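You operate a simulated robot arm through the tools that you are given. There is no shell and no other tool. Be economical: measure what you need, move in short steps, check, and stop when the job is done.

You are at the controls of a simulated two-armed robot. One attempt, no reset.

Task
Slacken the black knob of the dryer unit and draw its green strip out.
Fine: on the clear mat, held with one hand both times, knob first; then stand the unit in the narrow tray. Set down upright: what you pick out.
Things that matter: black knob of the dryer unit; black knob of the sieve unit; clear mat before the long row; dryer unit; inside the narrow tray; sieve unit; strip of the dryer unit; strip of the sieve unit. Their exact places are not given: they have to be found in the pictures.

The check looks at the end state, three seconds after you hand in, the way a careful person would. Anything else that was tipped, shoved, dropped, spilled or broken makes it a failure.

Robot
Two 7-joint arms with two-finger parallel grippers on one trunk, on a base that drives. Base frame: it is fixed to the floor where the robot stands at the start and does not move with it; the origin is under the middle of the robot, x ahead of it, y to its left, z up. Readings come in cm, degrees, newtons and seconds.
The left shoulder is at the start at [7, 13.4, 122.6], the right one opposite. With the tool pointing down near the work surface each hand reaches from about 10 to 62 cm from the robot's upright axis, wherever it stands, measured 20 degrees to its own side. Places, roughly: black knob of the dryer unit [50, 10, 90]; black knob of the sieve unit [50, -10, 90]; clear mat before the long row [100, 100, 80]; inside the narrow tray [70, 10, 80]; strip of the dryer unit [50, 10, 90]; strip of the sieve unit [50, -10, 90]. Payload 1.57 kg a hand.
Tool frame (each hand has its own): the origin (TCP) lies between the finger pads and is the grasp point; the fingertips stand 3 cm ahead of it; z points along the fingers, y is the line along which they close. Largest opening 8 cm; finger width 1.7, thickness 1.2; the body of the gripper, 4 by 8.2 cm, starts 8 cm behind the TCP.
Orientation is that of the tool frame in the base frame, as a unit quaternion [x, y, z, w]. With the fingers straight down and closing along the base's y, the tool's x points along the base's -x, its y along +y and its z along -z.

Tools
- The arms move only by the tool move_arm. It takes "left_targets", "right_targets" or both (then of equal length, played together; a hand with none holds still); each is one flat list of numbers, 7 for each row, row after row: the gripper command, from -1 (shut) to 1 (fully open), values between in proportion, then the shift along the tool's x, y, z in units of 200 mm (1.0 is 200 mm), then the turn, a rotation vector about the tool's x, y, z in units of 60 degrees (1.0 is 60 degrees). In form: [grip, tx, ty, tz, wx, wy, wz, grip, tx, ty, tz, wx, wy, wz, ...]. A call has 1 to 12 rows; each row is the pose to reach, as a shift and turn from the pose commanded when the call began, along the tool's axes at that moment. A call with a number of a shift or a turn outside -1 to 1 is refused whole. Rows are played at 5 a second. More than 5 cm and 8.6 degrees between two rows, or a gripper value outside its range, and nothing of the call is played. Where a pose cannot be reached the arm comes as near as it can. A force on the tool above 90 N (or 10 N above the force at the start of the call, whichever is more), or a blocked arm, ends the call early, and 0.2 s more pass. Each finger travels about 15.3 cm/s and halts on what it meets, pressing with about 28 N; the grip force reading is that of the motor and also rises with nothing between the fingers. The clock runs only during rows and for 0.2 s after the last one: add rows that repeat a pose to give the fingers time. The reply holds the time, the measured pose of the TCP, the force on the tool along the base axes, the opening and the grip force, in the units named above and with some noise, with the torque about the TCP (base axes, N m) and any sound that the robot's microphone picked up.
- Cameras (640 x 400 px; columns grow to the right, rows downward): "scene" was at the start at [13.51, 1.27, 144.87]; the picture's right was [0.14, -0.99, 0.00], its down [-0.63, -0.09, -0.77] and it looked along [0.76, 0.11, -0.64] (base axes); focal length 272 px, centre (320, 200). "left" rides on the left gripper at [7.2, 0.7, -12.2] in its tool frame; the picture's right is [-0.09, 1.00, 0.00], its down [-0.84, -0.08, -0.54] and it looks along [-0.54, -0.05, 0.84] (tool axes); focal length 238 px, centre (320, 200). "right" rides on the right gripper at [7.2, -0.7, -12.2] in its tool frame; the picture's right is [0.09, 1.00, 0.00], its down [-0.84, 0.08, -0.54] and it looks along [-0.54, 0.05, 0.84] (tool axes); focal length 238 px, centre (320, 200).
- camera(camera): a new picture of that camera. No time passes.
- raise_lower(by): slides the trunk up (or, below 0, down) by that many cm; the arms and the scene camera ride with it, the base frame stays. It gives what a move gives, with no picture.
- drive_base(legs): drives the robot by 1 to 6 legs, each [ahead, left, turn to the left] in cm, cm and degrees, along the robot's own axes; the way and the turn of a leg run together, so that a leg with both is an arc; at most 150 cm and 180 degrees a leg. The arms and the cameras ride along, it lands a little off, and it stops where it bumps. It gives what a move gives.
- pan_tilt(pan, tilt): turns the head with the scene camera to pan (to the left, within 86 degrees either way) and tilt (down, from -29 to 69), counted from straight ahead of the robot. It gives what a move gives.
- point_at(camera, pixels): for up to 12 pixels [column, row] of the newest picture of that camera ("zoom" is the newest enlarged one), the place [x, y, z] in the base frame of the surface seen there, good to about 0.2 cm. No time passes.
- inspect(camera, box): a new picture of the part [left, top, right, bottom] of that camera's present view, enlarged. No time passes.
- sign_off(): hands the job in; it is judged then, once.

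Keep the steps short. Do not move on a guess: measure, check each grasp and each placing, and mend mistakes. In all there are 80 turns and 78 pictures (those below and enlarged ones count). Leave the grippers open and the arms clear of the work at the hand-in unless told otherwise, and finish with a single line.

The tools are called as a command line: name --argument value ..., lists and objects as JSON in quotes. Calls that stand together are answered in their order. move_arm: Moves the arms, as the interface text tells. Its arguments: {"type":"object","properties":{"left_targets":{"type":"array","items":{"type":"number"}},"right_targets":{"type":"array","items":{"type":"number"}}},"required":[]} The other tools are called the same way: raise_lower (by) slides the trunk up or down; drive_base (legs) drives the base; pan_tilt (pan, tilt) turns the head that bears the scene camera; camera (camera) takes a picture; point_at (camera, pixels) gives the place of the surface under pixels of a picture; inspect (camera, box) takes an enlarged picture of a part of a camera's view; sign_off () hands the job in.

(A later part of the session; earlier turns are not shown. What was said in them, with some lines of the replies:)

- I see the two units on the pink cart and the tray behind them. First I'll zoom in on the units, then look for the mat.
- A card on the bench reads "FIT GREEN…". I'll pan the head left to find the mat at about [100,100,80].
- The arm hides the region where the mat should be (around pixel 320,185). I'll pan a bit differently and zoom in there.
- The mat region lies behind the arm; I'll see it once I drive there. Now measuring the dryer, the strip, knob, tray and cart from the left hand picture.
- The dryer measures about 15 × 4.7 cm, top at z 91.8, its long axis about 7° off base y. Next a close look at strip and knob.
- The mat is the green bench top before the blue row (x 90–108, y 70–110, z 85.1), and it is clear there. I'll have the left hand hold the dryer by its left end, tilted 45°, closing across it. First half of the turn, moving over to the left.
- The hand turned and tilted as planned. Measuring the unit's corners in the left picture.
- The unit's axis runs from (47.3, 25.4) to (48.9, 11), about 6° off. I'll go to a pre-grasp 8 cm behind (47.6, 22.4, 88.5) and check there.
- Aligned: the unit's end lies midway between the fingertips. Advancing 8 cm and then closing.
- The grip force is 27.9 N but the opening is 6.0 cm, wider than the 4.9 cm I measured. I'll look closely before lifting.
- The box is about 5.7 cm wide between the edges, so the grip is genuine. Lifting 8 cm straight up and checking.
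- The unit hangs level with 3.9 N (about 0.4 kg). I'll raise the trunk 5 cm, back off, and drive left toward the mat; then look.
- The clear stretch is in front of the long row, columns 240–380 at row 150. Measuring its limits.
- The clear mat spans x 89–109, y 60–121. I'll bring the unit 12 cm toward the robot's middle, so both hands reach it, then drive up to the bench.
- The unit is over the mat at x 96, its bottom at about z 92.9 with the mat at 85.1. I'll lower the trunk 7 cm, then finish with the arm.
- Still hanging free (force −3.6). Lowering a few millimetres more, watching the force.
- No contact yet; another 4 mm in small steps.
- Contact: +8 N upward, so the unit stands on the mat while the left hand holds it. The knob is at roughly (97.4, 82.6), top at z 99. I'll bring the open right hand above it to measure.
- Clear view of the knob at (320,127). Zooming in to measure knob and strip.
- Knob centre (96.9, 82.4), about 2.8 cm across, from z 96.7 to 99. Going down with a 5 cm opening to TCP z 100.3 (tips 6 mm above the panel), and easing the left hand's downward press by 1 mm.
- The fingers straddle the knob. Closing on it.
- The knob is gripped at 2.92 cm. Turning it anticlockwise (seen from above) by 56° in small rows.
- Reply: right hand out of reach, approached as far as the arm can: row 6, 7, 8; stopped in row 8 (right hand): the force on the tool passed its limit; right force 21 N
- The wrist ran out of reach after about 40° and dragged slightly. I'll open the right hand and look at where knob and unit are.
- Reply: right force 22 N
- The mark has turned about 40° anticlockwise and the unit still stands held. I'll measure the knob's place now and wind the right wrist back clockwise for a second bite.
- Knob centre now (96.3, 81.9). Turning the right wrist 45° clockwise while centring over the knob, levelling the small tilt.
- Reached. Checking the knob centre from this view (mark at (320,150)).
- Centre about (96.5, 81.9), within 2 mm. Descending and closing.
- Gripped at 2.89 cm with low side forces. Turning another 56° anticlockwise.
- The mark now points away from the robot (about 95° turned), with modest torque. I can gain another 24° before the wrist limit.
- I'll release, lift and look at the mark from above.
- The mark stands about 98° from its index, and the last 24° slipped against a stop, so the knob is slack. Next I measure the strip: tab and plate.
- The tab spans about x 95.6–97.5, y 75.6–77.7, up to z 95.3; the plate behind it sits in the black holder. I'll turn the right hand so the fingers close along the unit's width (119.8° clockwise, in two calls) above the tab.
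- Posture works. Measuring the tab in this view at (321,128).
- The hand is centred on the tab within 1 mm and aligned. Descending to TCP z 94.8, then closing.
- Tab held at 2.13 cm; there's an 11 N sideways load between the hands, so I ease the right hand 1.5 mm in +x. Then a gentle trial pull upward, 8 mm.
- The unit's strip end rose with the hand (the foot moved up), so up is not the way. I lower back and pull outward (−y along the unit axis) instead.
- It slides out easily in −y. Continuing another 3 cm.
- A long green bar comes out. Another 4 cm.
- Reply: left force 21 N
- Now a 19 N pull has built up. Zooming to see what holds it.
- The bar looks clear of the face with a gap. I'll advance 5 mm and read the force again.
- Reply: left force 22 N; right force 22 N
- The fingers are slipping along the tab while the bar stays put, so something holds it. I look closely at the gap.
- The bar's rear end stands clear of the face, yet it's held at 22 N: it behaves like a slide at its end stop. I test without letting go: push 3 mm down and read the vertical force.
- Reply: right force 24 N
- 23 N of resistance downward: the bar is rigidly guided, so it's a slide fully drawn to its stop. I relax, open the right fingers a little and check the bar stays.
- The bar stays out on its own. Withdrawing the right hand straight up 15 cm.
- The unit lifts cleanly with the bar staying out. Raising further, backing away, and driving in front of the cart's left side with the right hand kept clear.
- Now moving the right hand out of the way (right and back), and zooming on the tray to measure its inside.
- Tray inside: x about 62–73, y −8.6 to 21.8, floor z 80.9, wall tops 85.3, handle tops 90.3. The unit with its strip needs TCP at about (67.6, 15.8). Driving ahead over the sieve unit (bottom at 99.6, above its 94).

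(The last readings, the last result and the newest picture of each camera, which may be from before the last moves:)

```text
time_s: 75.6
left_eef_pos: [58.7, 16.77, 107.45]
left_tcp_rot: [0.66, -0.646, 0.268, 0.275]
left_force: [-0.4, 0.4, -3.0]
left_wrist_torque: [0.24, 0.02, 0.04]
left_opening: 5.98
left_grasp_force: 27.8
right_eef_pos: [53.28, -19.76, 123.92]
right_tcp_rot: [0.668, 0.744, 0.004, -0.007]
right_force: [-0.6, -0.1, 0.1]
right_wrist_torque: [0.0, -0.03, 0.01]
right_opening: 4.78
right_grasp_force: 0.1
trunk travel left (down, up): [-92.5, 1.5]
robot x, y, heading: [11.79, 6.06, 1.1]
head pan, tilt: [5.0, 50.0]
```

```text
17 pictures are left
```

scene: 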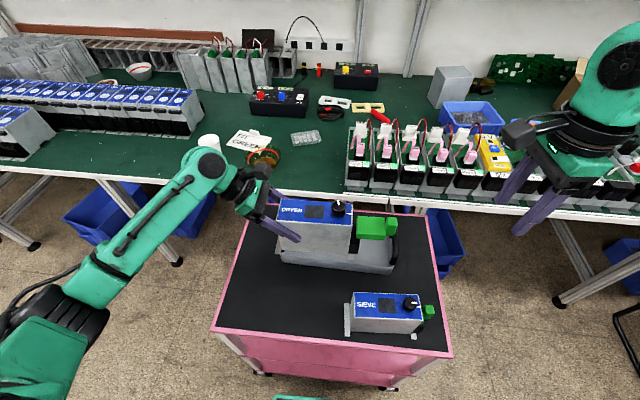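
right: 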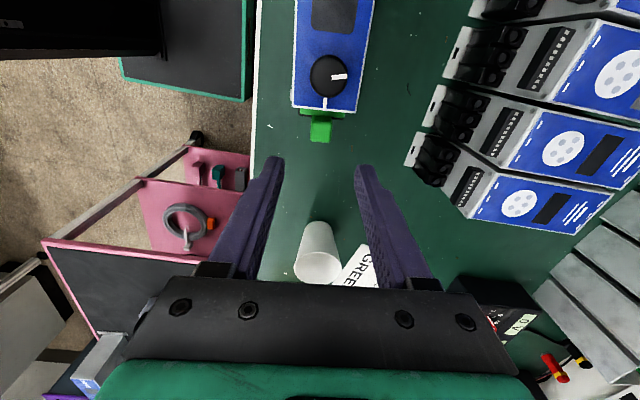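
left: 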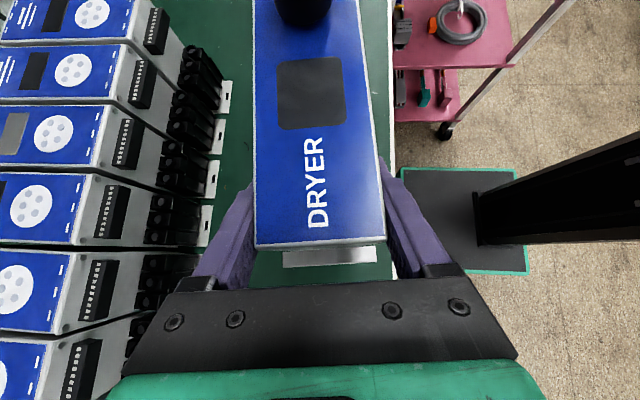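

Nicely clear of everything. Extending the left hand 8.9 cm forward, over the tray.

move_arm --left_targets '[-1, 0.01, -0.111, 0.01, 0, 0, 0, -1, 0.02, -0.222, 0.02, 0, 0, 0, -1, 0.03, -0.333, 0.03, 0, 0, 0, -1, 0.042, -0.444, 0.042, 0, 0, 0, -1, 0.042, -0.444, 0.042, 0, 0, 0]'

camera --camera "scene"

inspect --camera "scene" --box '[230, 170, 430, 295]'

point_at --camera "zoom" --pixels '[[160, 90], [365, 90], [160, 130], [360, 150], [420, 80], [520, 80], [480, 130], [200, 245], [500, 250], [520, 200], [250, 240], [400, 250]]'

```text
time_s: 76.8
left_eef_pos: [67.68, 15.8, 107.22]
left_tcp_rot: [0.66, -0.645, 0.268, 0.274]
left_force: [0.2, 0.0, -3.0]
left_wrist_torque: [0.28, 0.03, 0.05]
left_opening: 5.99
left_grasp_force: 28.3
right_eef_pos: [53.26, -19.72, 123.95]
right_tcp_rot: [0.668, 0.744, 0.004, -0.006]
right_force: [0.0, 0.5, 0.0]
right_wrist_torque: [0.02, 0.0, 0.02]
right_opening: 4.79
right_grasp_force: 0.1
trunk travel left (down, up): [-92.5, 1.5]
robot x, y, heading: [11.94, 6.01, 1.0]
head pan, tilt: [5.0, 50.0]
```

```text
16 pictures are left
```

scene: 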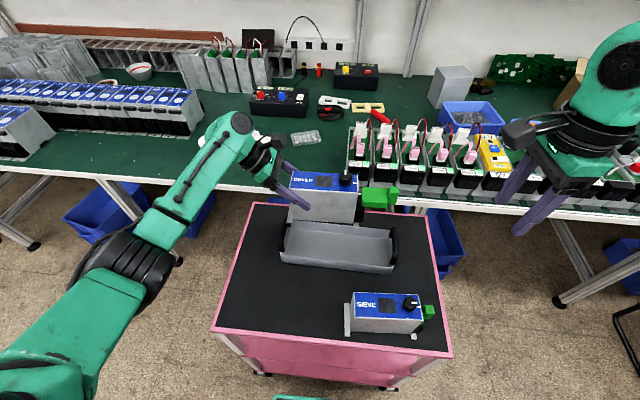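

```text
3.20 times, centred on (330, 232) of scene
```

zoom: 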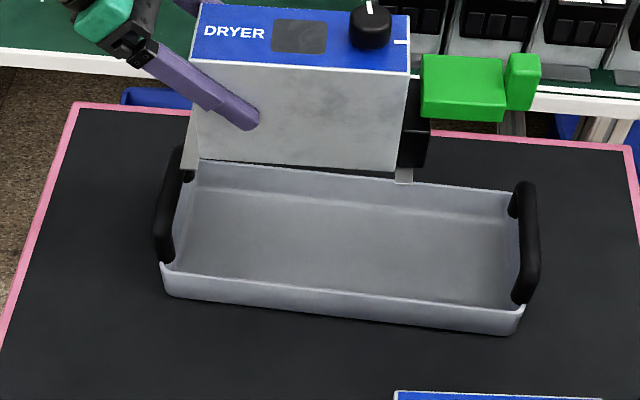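

```text
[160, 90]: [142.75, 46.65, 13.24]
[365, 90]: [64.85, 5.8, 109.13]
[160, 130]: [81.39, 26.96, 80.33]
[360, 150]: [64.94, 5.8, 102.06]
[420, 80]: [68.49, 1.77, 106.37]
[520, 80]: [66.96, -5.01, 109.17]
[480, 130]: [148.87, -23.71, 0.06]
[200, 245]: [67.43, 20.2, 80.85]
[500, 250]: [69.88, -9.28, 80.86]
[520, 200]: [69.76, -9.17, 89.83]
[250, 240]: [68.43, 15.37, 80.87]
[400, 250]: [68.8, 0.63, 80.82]
```

Measuring tray-floor corners and unit's yaw more exactly.

point_at --camera "zoom" --pixels '[[215, 200], [500, 218], [190, 262], [495, 295], [340, 275], [350, 210], [265, 90], [395, 90], [198, 165], [404, 175], [535, 75], [350, 190]]'

```text
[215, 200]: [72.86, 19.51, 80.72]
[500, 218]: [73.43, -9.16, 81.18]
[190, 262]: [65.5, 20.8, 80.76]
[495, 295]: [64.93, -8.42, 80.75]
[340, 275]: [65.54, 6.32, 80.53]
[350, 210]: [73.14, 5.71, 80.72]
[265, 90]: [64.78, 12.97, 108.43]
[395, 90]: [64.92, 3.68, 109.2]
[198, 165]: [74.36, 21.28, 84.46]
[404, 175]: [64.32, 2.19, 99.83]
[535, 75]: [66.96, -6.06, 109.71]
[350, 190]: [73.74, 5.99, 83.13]
```

The unit's yaw is under 1° and it is centred over the tray (floor x 62.3–73.5). Lowering the trunk 16 cm, then checking.

raise_lower --by -10

raise_lower --by -6

camera --camera "scene"

inspect --camera "scene" --box '[230, 190, 430, 315]'

```text
time_s: 78.1
left_eef_pos: [67.52, 15.69, 97.14]
left_tcp_rot: [0.661, -0.645, 0.269, 0.274]
left_force: [0.7, -0.4, -3.9]
left_wrist_torque: [0.25, 0.01, 0.01]
left_opening: 5.99
left_grasp_force: 28.4
right_eef_pos: [53.25, -19.86, 113.9]
right_tcp_rot: [0.668, 0.745, 0.003, -0.006]
right_force: [0.0, -0.6, -0.1]
right_wrist_torque: [0.01, 0.0, 0.01]
right_opening: 4.81
right_grasp_force: 0.1
trunk travel left (down, up): [-82.5, 11.5]
robot x, y, heading: [11.93, 6.14, 0.8]
head pan, tilt: [5.0, 50.0]
```

```text
time_s: 79.1
left_eef_pos: [67.59, 15.74, 91.23]
left_tcp_rot: [0.661, -0.645, 0.269, 0.273]
left_force: [0.0, -0.1, -3.7]
left_wrist_torque: [0.24, 0.02, -0.01]
left_opening: 5.97
left_grasp_force: 27.8
right_eef_pos: [53.14, -19.77, 107.81]
right_tcp_rot: [0.668, 0.744, 0.003, -0.006]
right_force: [-0.1, 0.4, 0.9]
right_wrist_torque: [-0.01, -0.04, 0.0]
right_opening: 4.81
right_grasp_force: 0.0
trunk travel left (down, up): [-76.5, 17.5]
robot x, y, heading: [12.04, 6.12, 0.5]
head pan, tilt: [5.0, 50.0]
```

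```text
14 pictures are left
```

scene: 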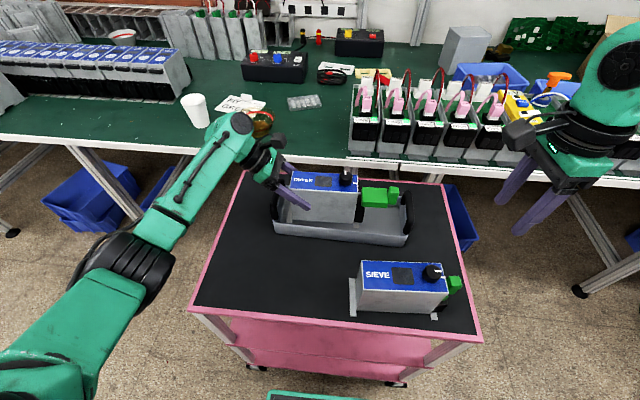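

```text
3.20 times, centred on (330, 252) of scene
```

zoom: 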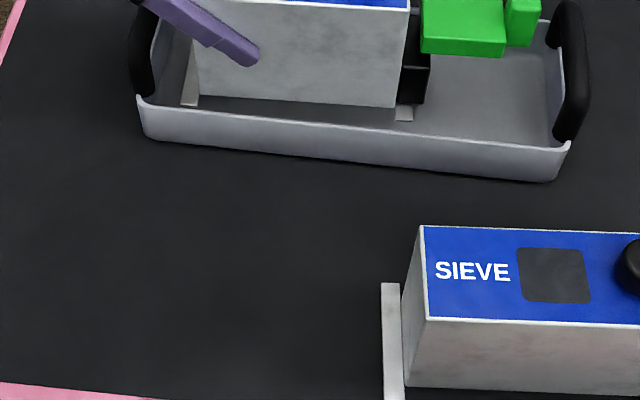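

Well inside the walls with room at both ends. Lowering the last 2.3 cm with the arm, slowly.

move_arm --left_targets '[-1, -0.025, 0, 0.025, 0, 0, 0, -1, -0.05, 0, 0.05, 0, 0, 0, -1, -0.07, 0, 0.07, 0, 0, 0, -1, -0.08, 0, 0.08, 0, 0, 0, -1, -0.08, 0, 0.08, 0, 0, 0]'

```text
time_s: 80.3
left_eef_pos: [67.61, 15.66, 88.84]
left_tcp_rot: [0.661, -0.644, 0.269, 0.275]
left_force: [-0.3, 0.2, -2.8]
left_wrist_torque: [0.24, 0.01, -0.02]
left_opening: 6.0
left_grasp_force: 28.0
right_eef_pos: [53.29, -19.91, 107.88]
right_tcp_rot: [0.668, 0.745, 0.003, -0.006]
right_force: [-0.3, -0.1, 0.4]
right_wrist_torque: [-0.03, -0.04, -0.01]
right_opening: 4.8
right_grasp_force: 0.0
trunk travel left (down, up): [-76.5, 17.5]
robot x, y, heading: [11.8, 6.39, 0.5]
head pan, tilt: [5.0, 50.0]
```

Still free. Going down 2 mm at a time.

move_arm --left_targets '[-1, -0.007, 0, 0.007, 0, 0, 0, -1, -0.007, 0, 0.007, 0, 0, 0]'

inspect --camera "scene" --box '[250, 150, 430, 262]'

```text
time_s: 80.9
left_eef_pos: [67.76, 15.74, 88.75]
left_tcp_rot: [0.661, -0.645, 0.268, 0.275]
left_force: [0.2, 1.0, -4.5]
left_wrist_torque: [0.26, 0.03, -0.02]
left_opening: 6.01
left_grasp_force: 28.1
right_eef_pos: [53.24, -19.82, 107.97]
right_tcp_rot: [0.668, 0.744, 0.004, -0.005]
right_force: [0.5, 0.2, 0.0]
right_wrist_torque: [-0.02, -0.01, 0.03]
right_opening: 4.8
right_grasp_force: 0.0
trunk travel left (down, up): [-76.5, 17.5]
robot x, y, heading: [11.6, 6.17, 0.8]
head pan, tilt: [5.0, 50.0]
```

```text
3.56 times, centred on (340, 206) of scene
```

zoom: 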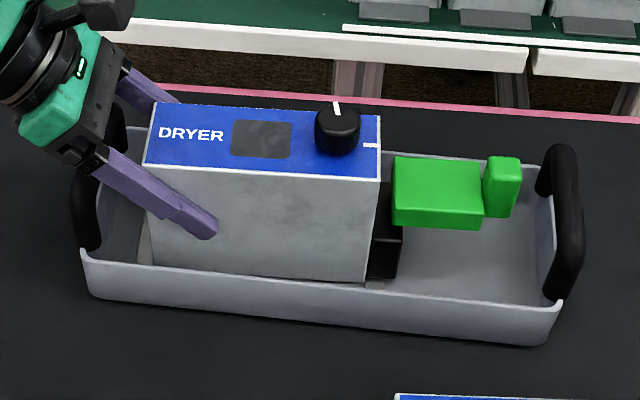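

move_arm --left_targets '[-1, -0.005, 0, 0.005, 0, 0, 0, -1, -0.01, 0, 0.01, 0, 0, 0, -1, -0.01, 0, 0.01, 0, 0, 0]'

```text
time_s: 81.7
left_eef_pos: [67.55, 15.67, 88.61]
left_tcp_rot: [0.661, -0.645, 0.27, 0.273]
left_force: [0.6, 1.9, 2.8]
left_wrist_torque: [0.57, -0.42, 0.02]
left_opening: 5.99
left_grasp_force: 28.0
right_eef_pos: [53.12, -19.72, 107.9]
right_tcp_rot: [0.668, 0.744, 0.004, -0.006]
right_force: [0.3, -0.5, 0.1]
right_wrist_torque: [0.0, 0.0, -0.03]
right_opening: 4.79
right_grasp_force: 0.1
trunk travel left (down, up): [-76.5, 17.5]
robot x, y, heading: [11.99, 5.96, 0.9]
head pan, tilt: [5.0, 50.0]
```

Contact: force changed from −4.5 to +2.8. One more millimetre, then opening slowly.

move_arm --left_targets '[-1, -0.004, 0, 0.004, 0, 0, 0, -1, -0.004, 0, 0.004, 0, 0, 0, 0.4, -0.004, 0, 0.004, 0, 0, 0, 0.55, -0.004, 0, 0.004, 0, 0, 0, 0.75, -0.004, 0, 0.004, 0, 0, 0, 0.9, -0.004, 0, 0.004, 0, 0, 0, 0.9, -0.004, 0, 0.004, 0, 0, 0]'

inspect --camera "scene" --box '[250, 150, 430, 262]'

camera --camera "left"

```text
time_s: 83.3
left_eef_pos: [67.55, 15.56, 88.36]
left_tcp_rot: [0.661, -0.645, 0.269, 0.274]
left_force: [-0.2, 0.0, -0.7]
left_wrist_torque: [-0.01, 0.01, 0.02]
left_opening: 7.62
left_grasp_force: 0.0
right_eef_pos: [53.19, -19.74, 107.93]
right_tcp_rot: [0.668, 0.744, 0.004, -0.007]
right_force: [-0.2, -0.1, 0.8]
right_wrist_torque: [0.0, 0.0, -0.01]
right_opening: 4.81
right_grasp_force: 0.1
trunk travel left (down, up): [-76.5, 17.5]
robot x, y, heading: [12.12, 6.28, 0.9]
head pan, tilt: [5.0, 50.0]
```

```text
3.56 times, centred on (340, 206) of scene
```

zoom: 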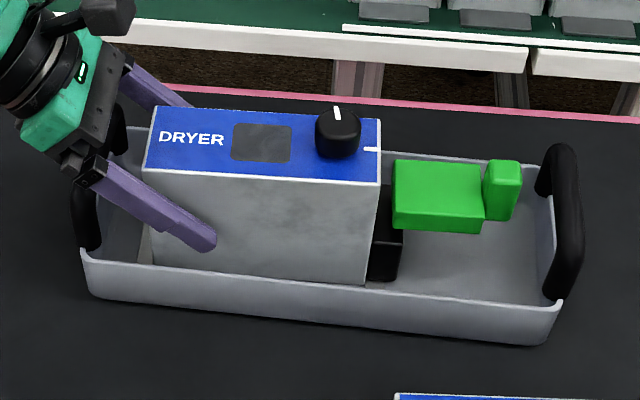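

```text
10 pictures are left
```

left: 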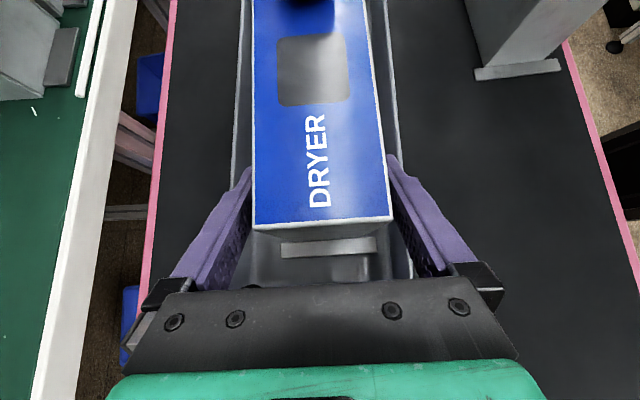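

The unit stands in the tray, fingers free. Opening fully and retreating back along the finger line, 14 cm.

move_arm --left_targets '[1, 0, 0, 0, 0, 0, 0, 1, 0, 0, -0.1, 0, 0, 0, 1, 0, 0, -0.25, 0, 0, 0, 1, 0, 0, -0.4, 0, 0, 0, 1, 0, 0, -0.55, 0, 0, 0, 1, 0, 0, -0.7, 0, 0, 0]' --right_targets '[1, 0, 0, 0, 0, 0, 0, 1, 0, 0, -0.1, 0, 0, 0, 1, 0, 0, -0.2, 0, 0, 0, 1, 0, 0, -0.3, 0, 0, 0, 1, 0, 0, -0.4, 0, 0, 0, 1, 0, 0, -0.5, 0, 0, 0]'

raise_lower --by 10

drive_base --legs '[[-20, 0, 0]]'

camera --camera "scene"

inspect --camera "scene" --box '[240, 130, 440, 255]'

```text
time_s: 84.7
left_eef_pos: [67.35, 25.78, 98.18]
left_tcp_rot: [0.66, -0.646, 0.268, 0.274]
left_force: [0.0, -1.2, 0.2]
left_wrist_torque: [-0.03, 0.01, 0.03]
left_opening: 8.02
left_grasp_force: 0.0
right_eef_pos: [53.26, -19.87, 118.08]
right_tcp_rot: [0.668, 0.744, 0.004, -0.006]
right_force: [0.5, 0.7, 0.1]
right_wrist_torque: [-0.02, -0.03, -0.01]
right_opening: 8.0
right_grasp_force: 0.0
trunk travel left (down, up): [-76.5, 17.5]
robot x, y, heading: [12.16, 6.15, 0.8]
head pan, tilt: [5.0, 50.0]
```

```text
time_s: 86.0
left_eef_pos: [67.56, 25.77, 108.25]
left_tcp_rot: [0.661, -0.645, 0.269, 0.274]
left_force: [0.4, 0.2, 0.2]
left_wrist_torque: [0.0, 0.01, 0.02]
left_opening: 8.0
left_grasp_force: 0.1
right_eef_pos: [53.39, -19.95, 127.98]
right_tcp_rot: [0.668, 0.744, 0.004, -0.006]
right_force: [0.1, 0.6, -0.6]
right_wrist_torque: [0.0, 0.0, -0.01]
right_opening: 8.0
right_grasp_force: 0.2
trunk travel left (down, up): [-86.5, 7.5]
robot x, y, heading: [12.33, 6.05, 0.9]
head pan, tilt: [5.0, 50.0]
```

```text
time_s: 87.7
left_eef_pos: [47.22, 25.42, 108.03]
left_tcp_rot: [0.662, -0.644, 0.268, 0.274]
left_force: [-0.2, 0.5, -0.7]
left_wrist_torque: [-0.04, 0.01, 0.01]
left_opening: 8.02
left_grasp_force: 0.1
right_eef_pos: [33.24, -20.16, 127.8]
right_tcp_rot: [0.667, 0.745, 0.003, -0.008]
right_force: [1.2, -0.3, -0.2]
right_wrist_torque: [0.02, 0.03, 0.0]
right_opening: 7.99
right_grasp_force: 0.1
trunk travel left (down, up): [-86.5, 7.5]
robot x, y, heading: [-8.65, 5.47, 1.1]
head pan, tilt: [5.0, 50.0]
```

```text
9 pictures are left
```

scene: 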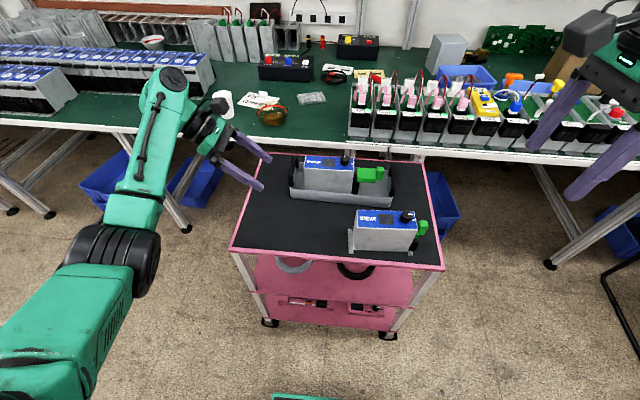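

```text
3.20 times, centred on (340, 192) of scene
```

zoom: 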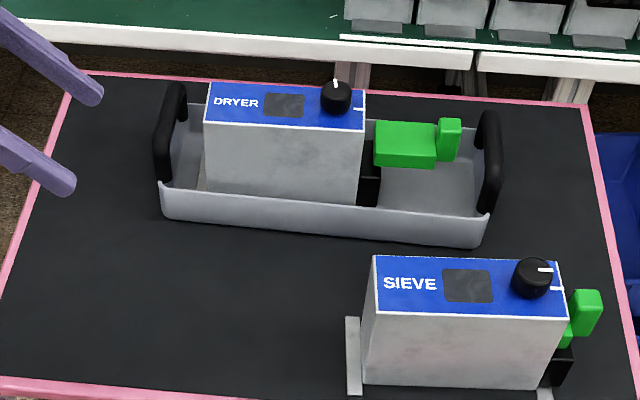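

The dryer stands in the tray with the knob turned and strip out, and the sieve is untouched. A last check that it is level.

point_at --camera "zoom" --pixels '[[215, 118], [355, 124], [230, 92], [355, 98], [400, 140], [450, 125]]'

```text
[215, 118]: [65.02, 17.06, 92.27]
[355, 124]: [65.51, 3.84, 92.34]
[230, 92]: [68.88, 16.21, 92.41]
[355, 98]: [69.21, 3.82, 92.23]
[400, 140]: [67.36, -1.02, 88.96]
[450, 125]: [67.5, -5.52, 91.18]
```

The top reads z 92.2–92.4 at all four points, so the unit stands level. The grippers are open and the arms are clear, so I'm handing in.

sign_off

```text
The job is handed in.
```

The dryer's knob is slackened about 98° to its stop, its green strip is drawn out to the end of its slide (it stays on the unit), and the unit stands upright and level in the narrow tray.
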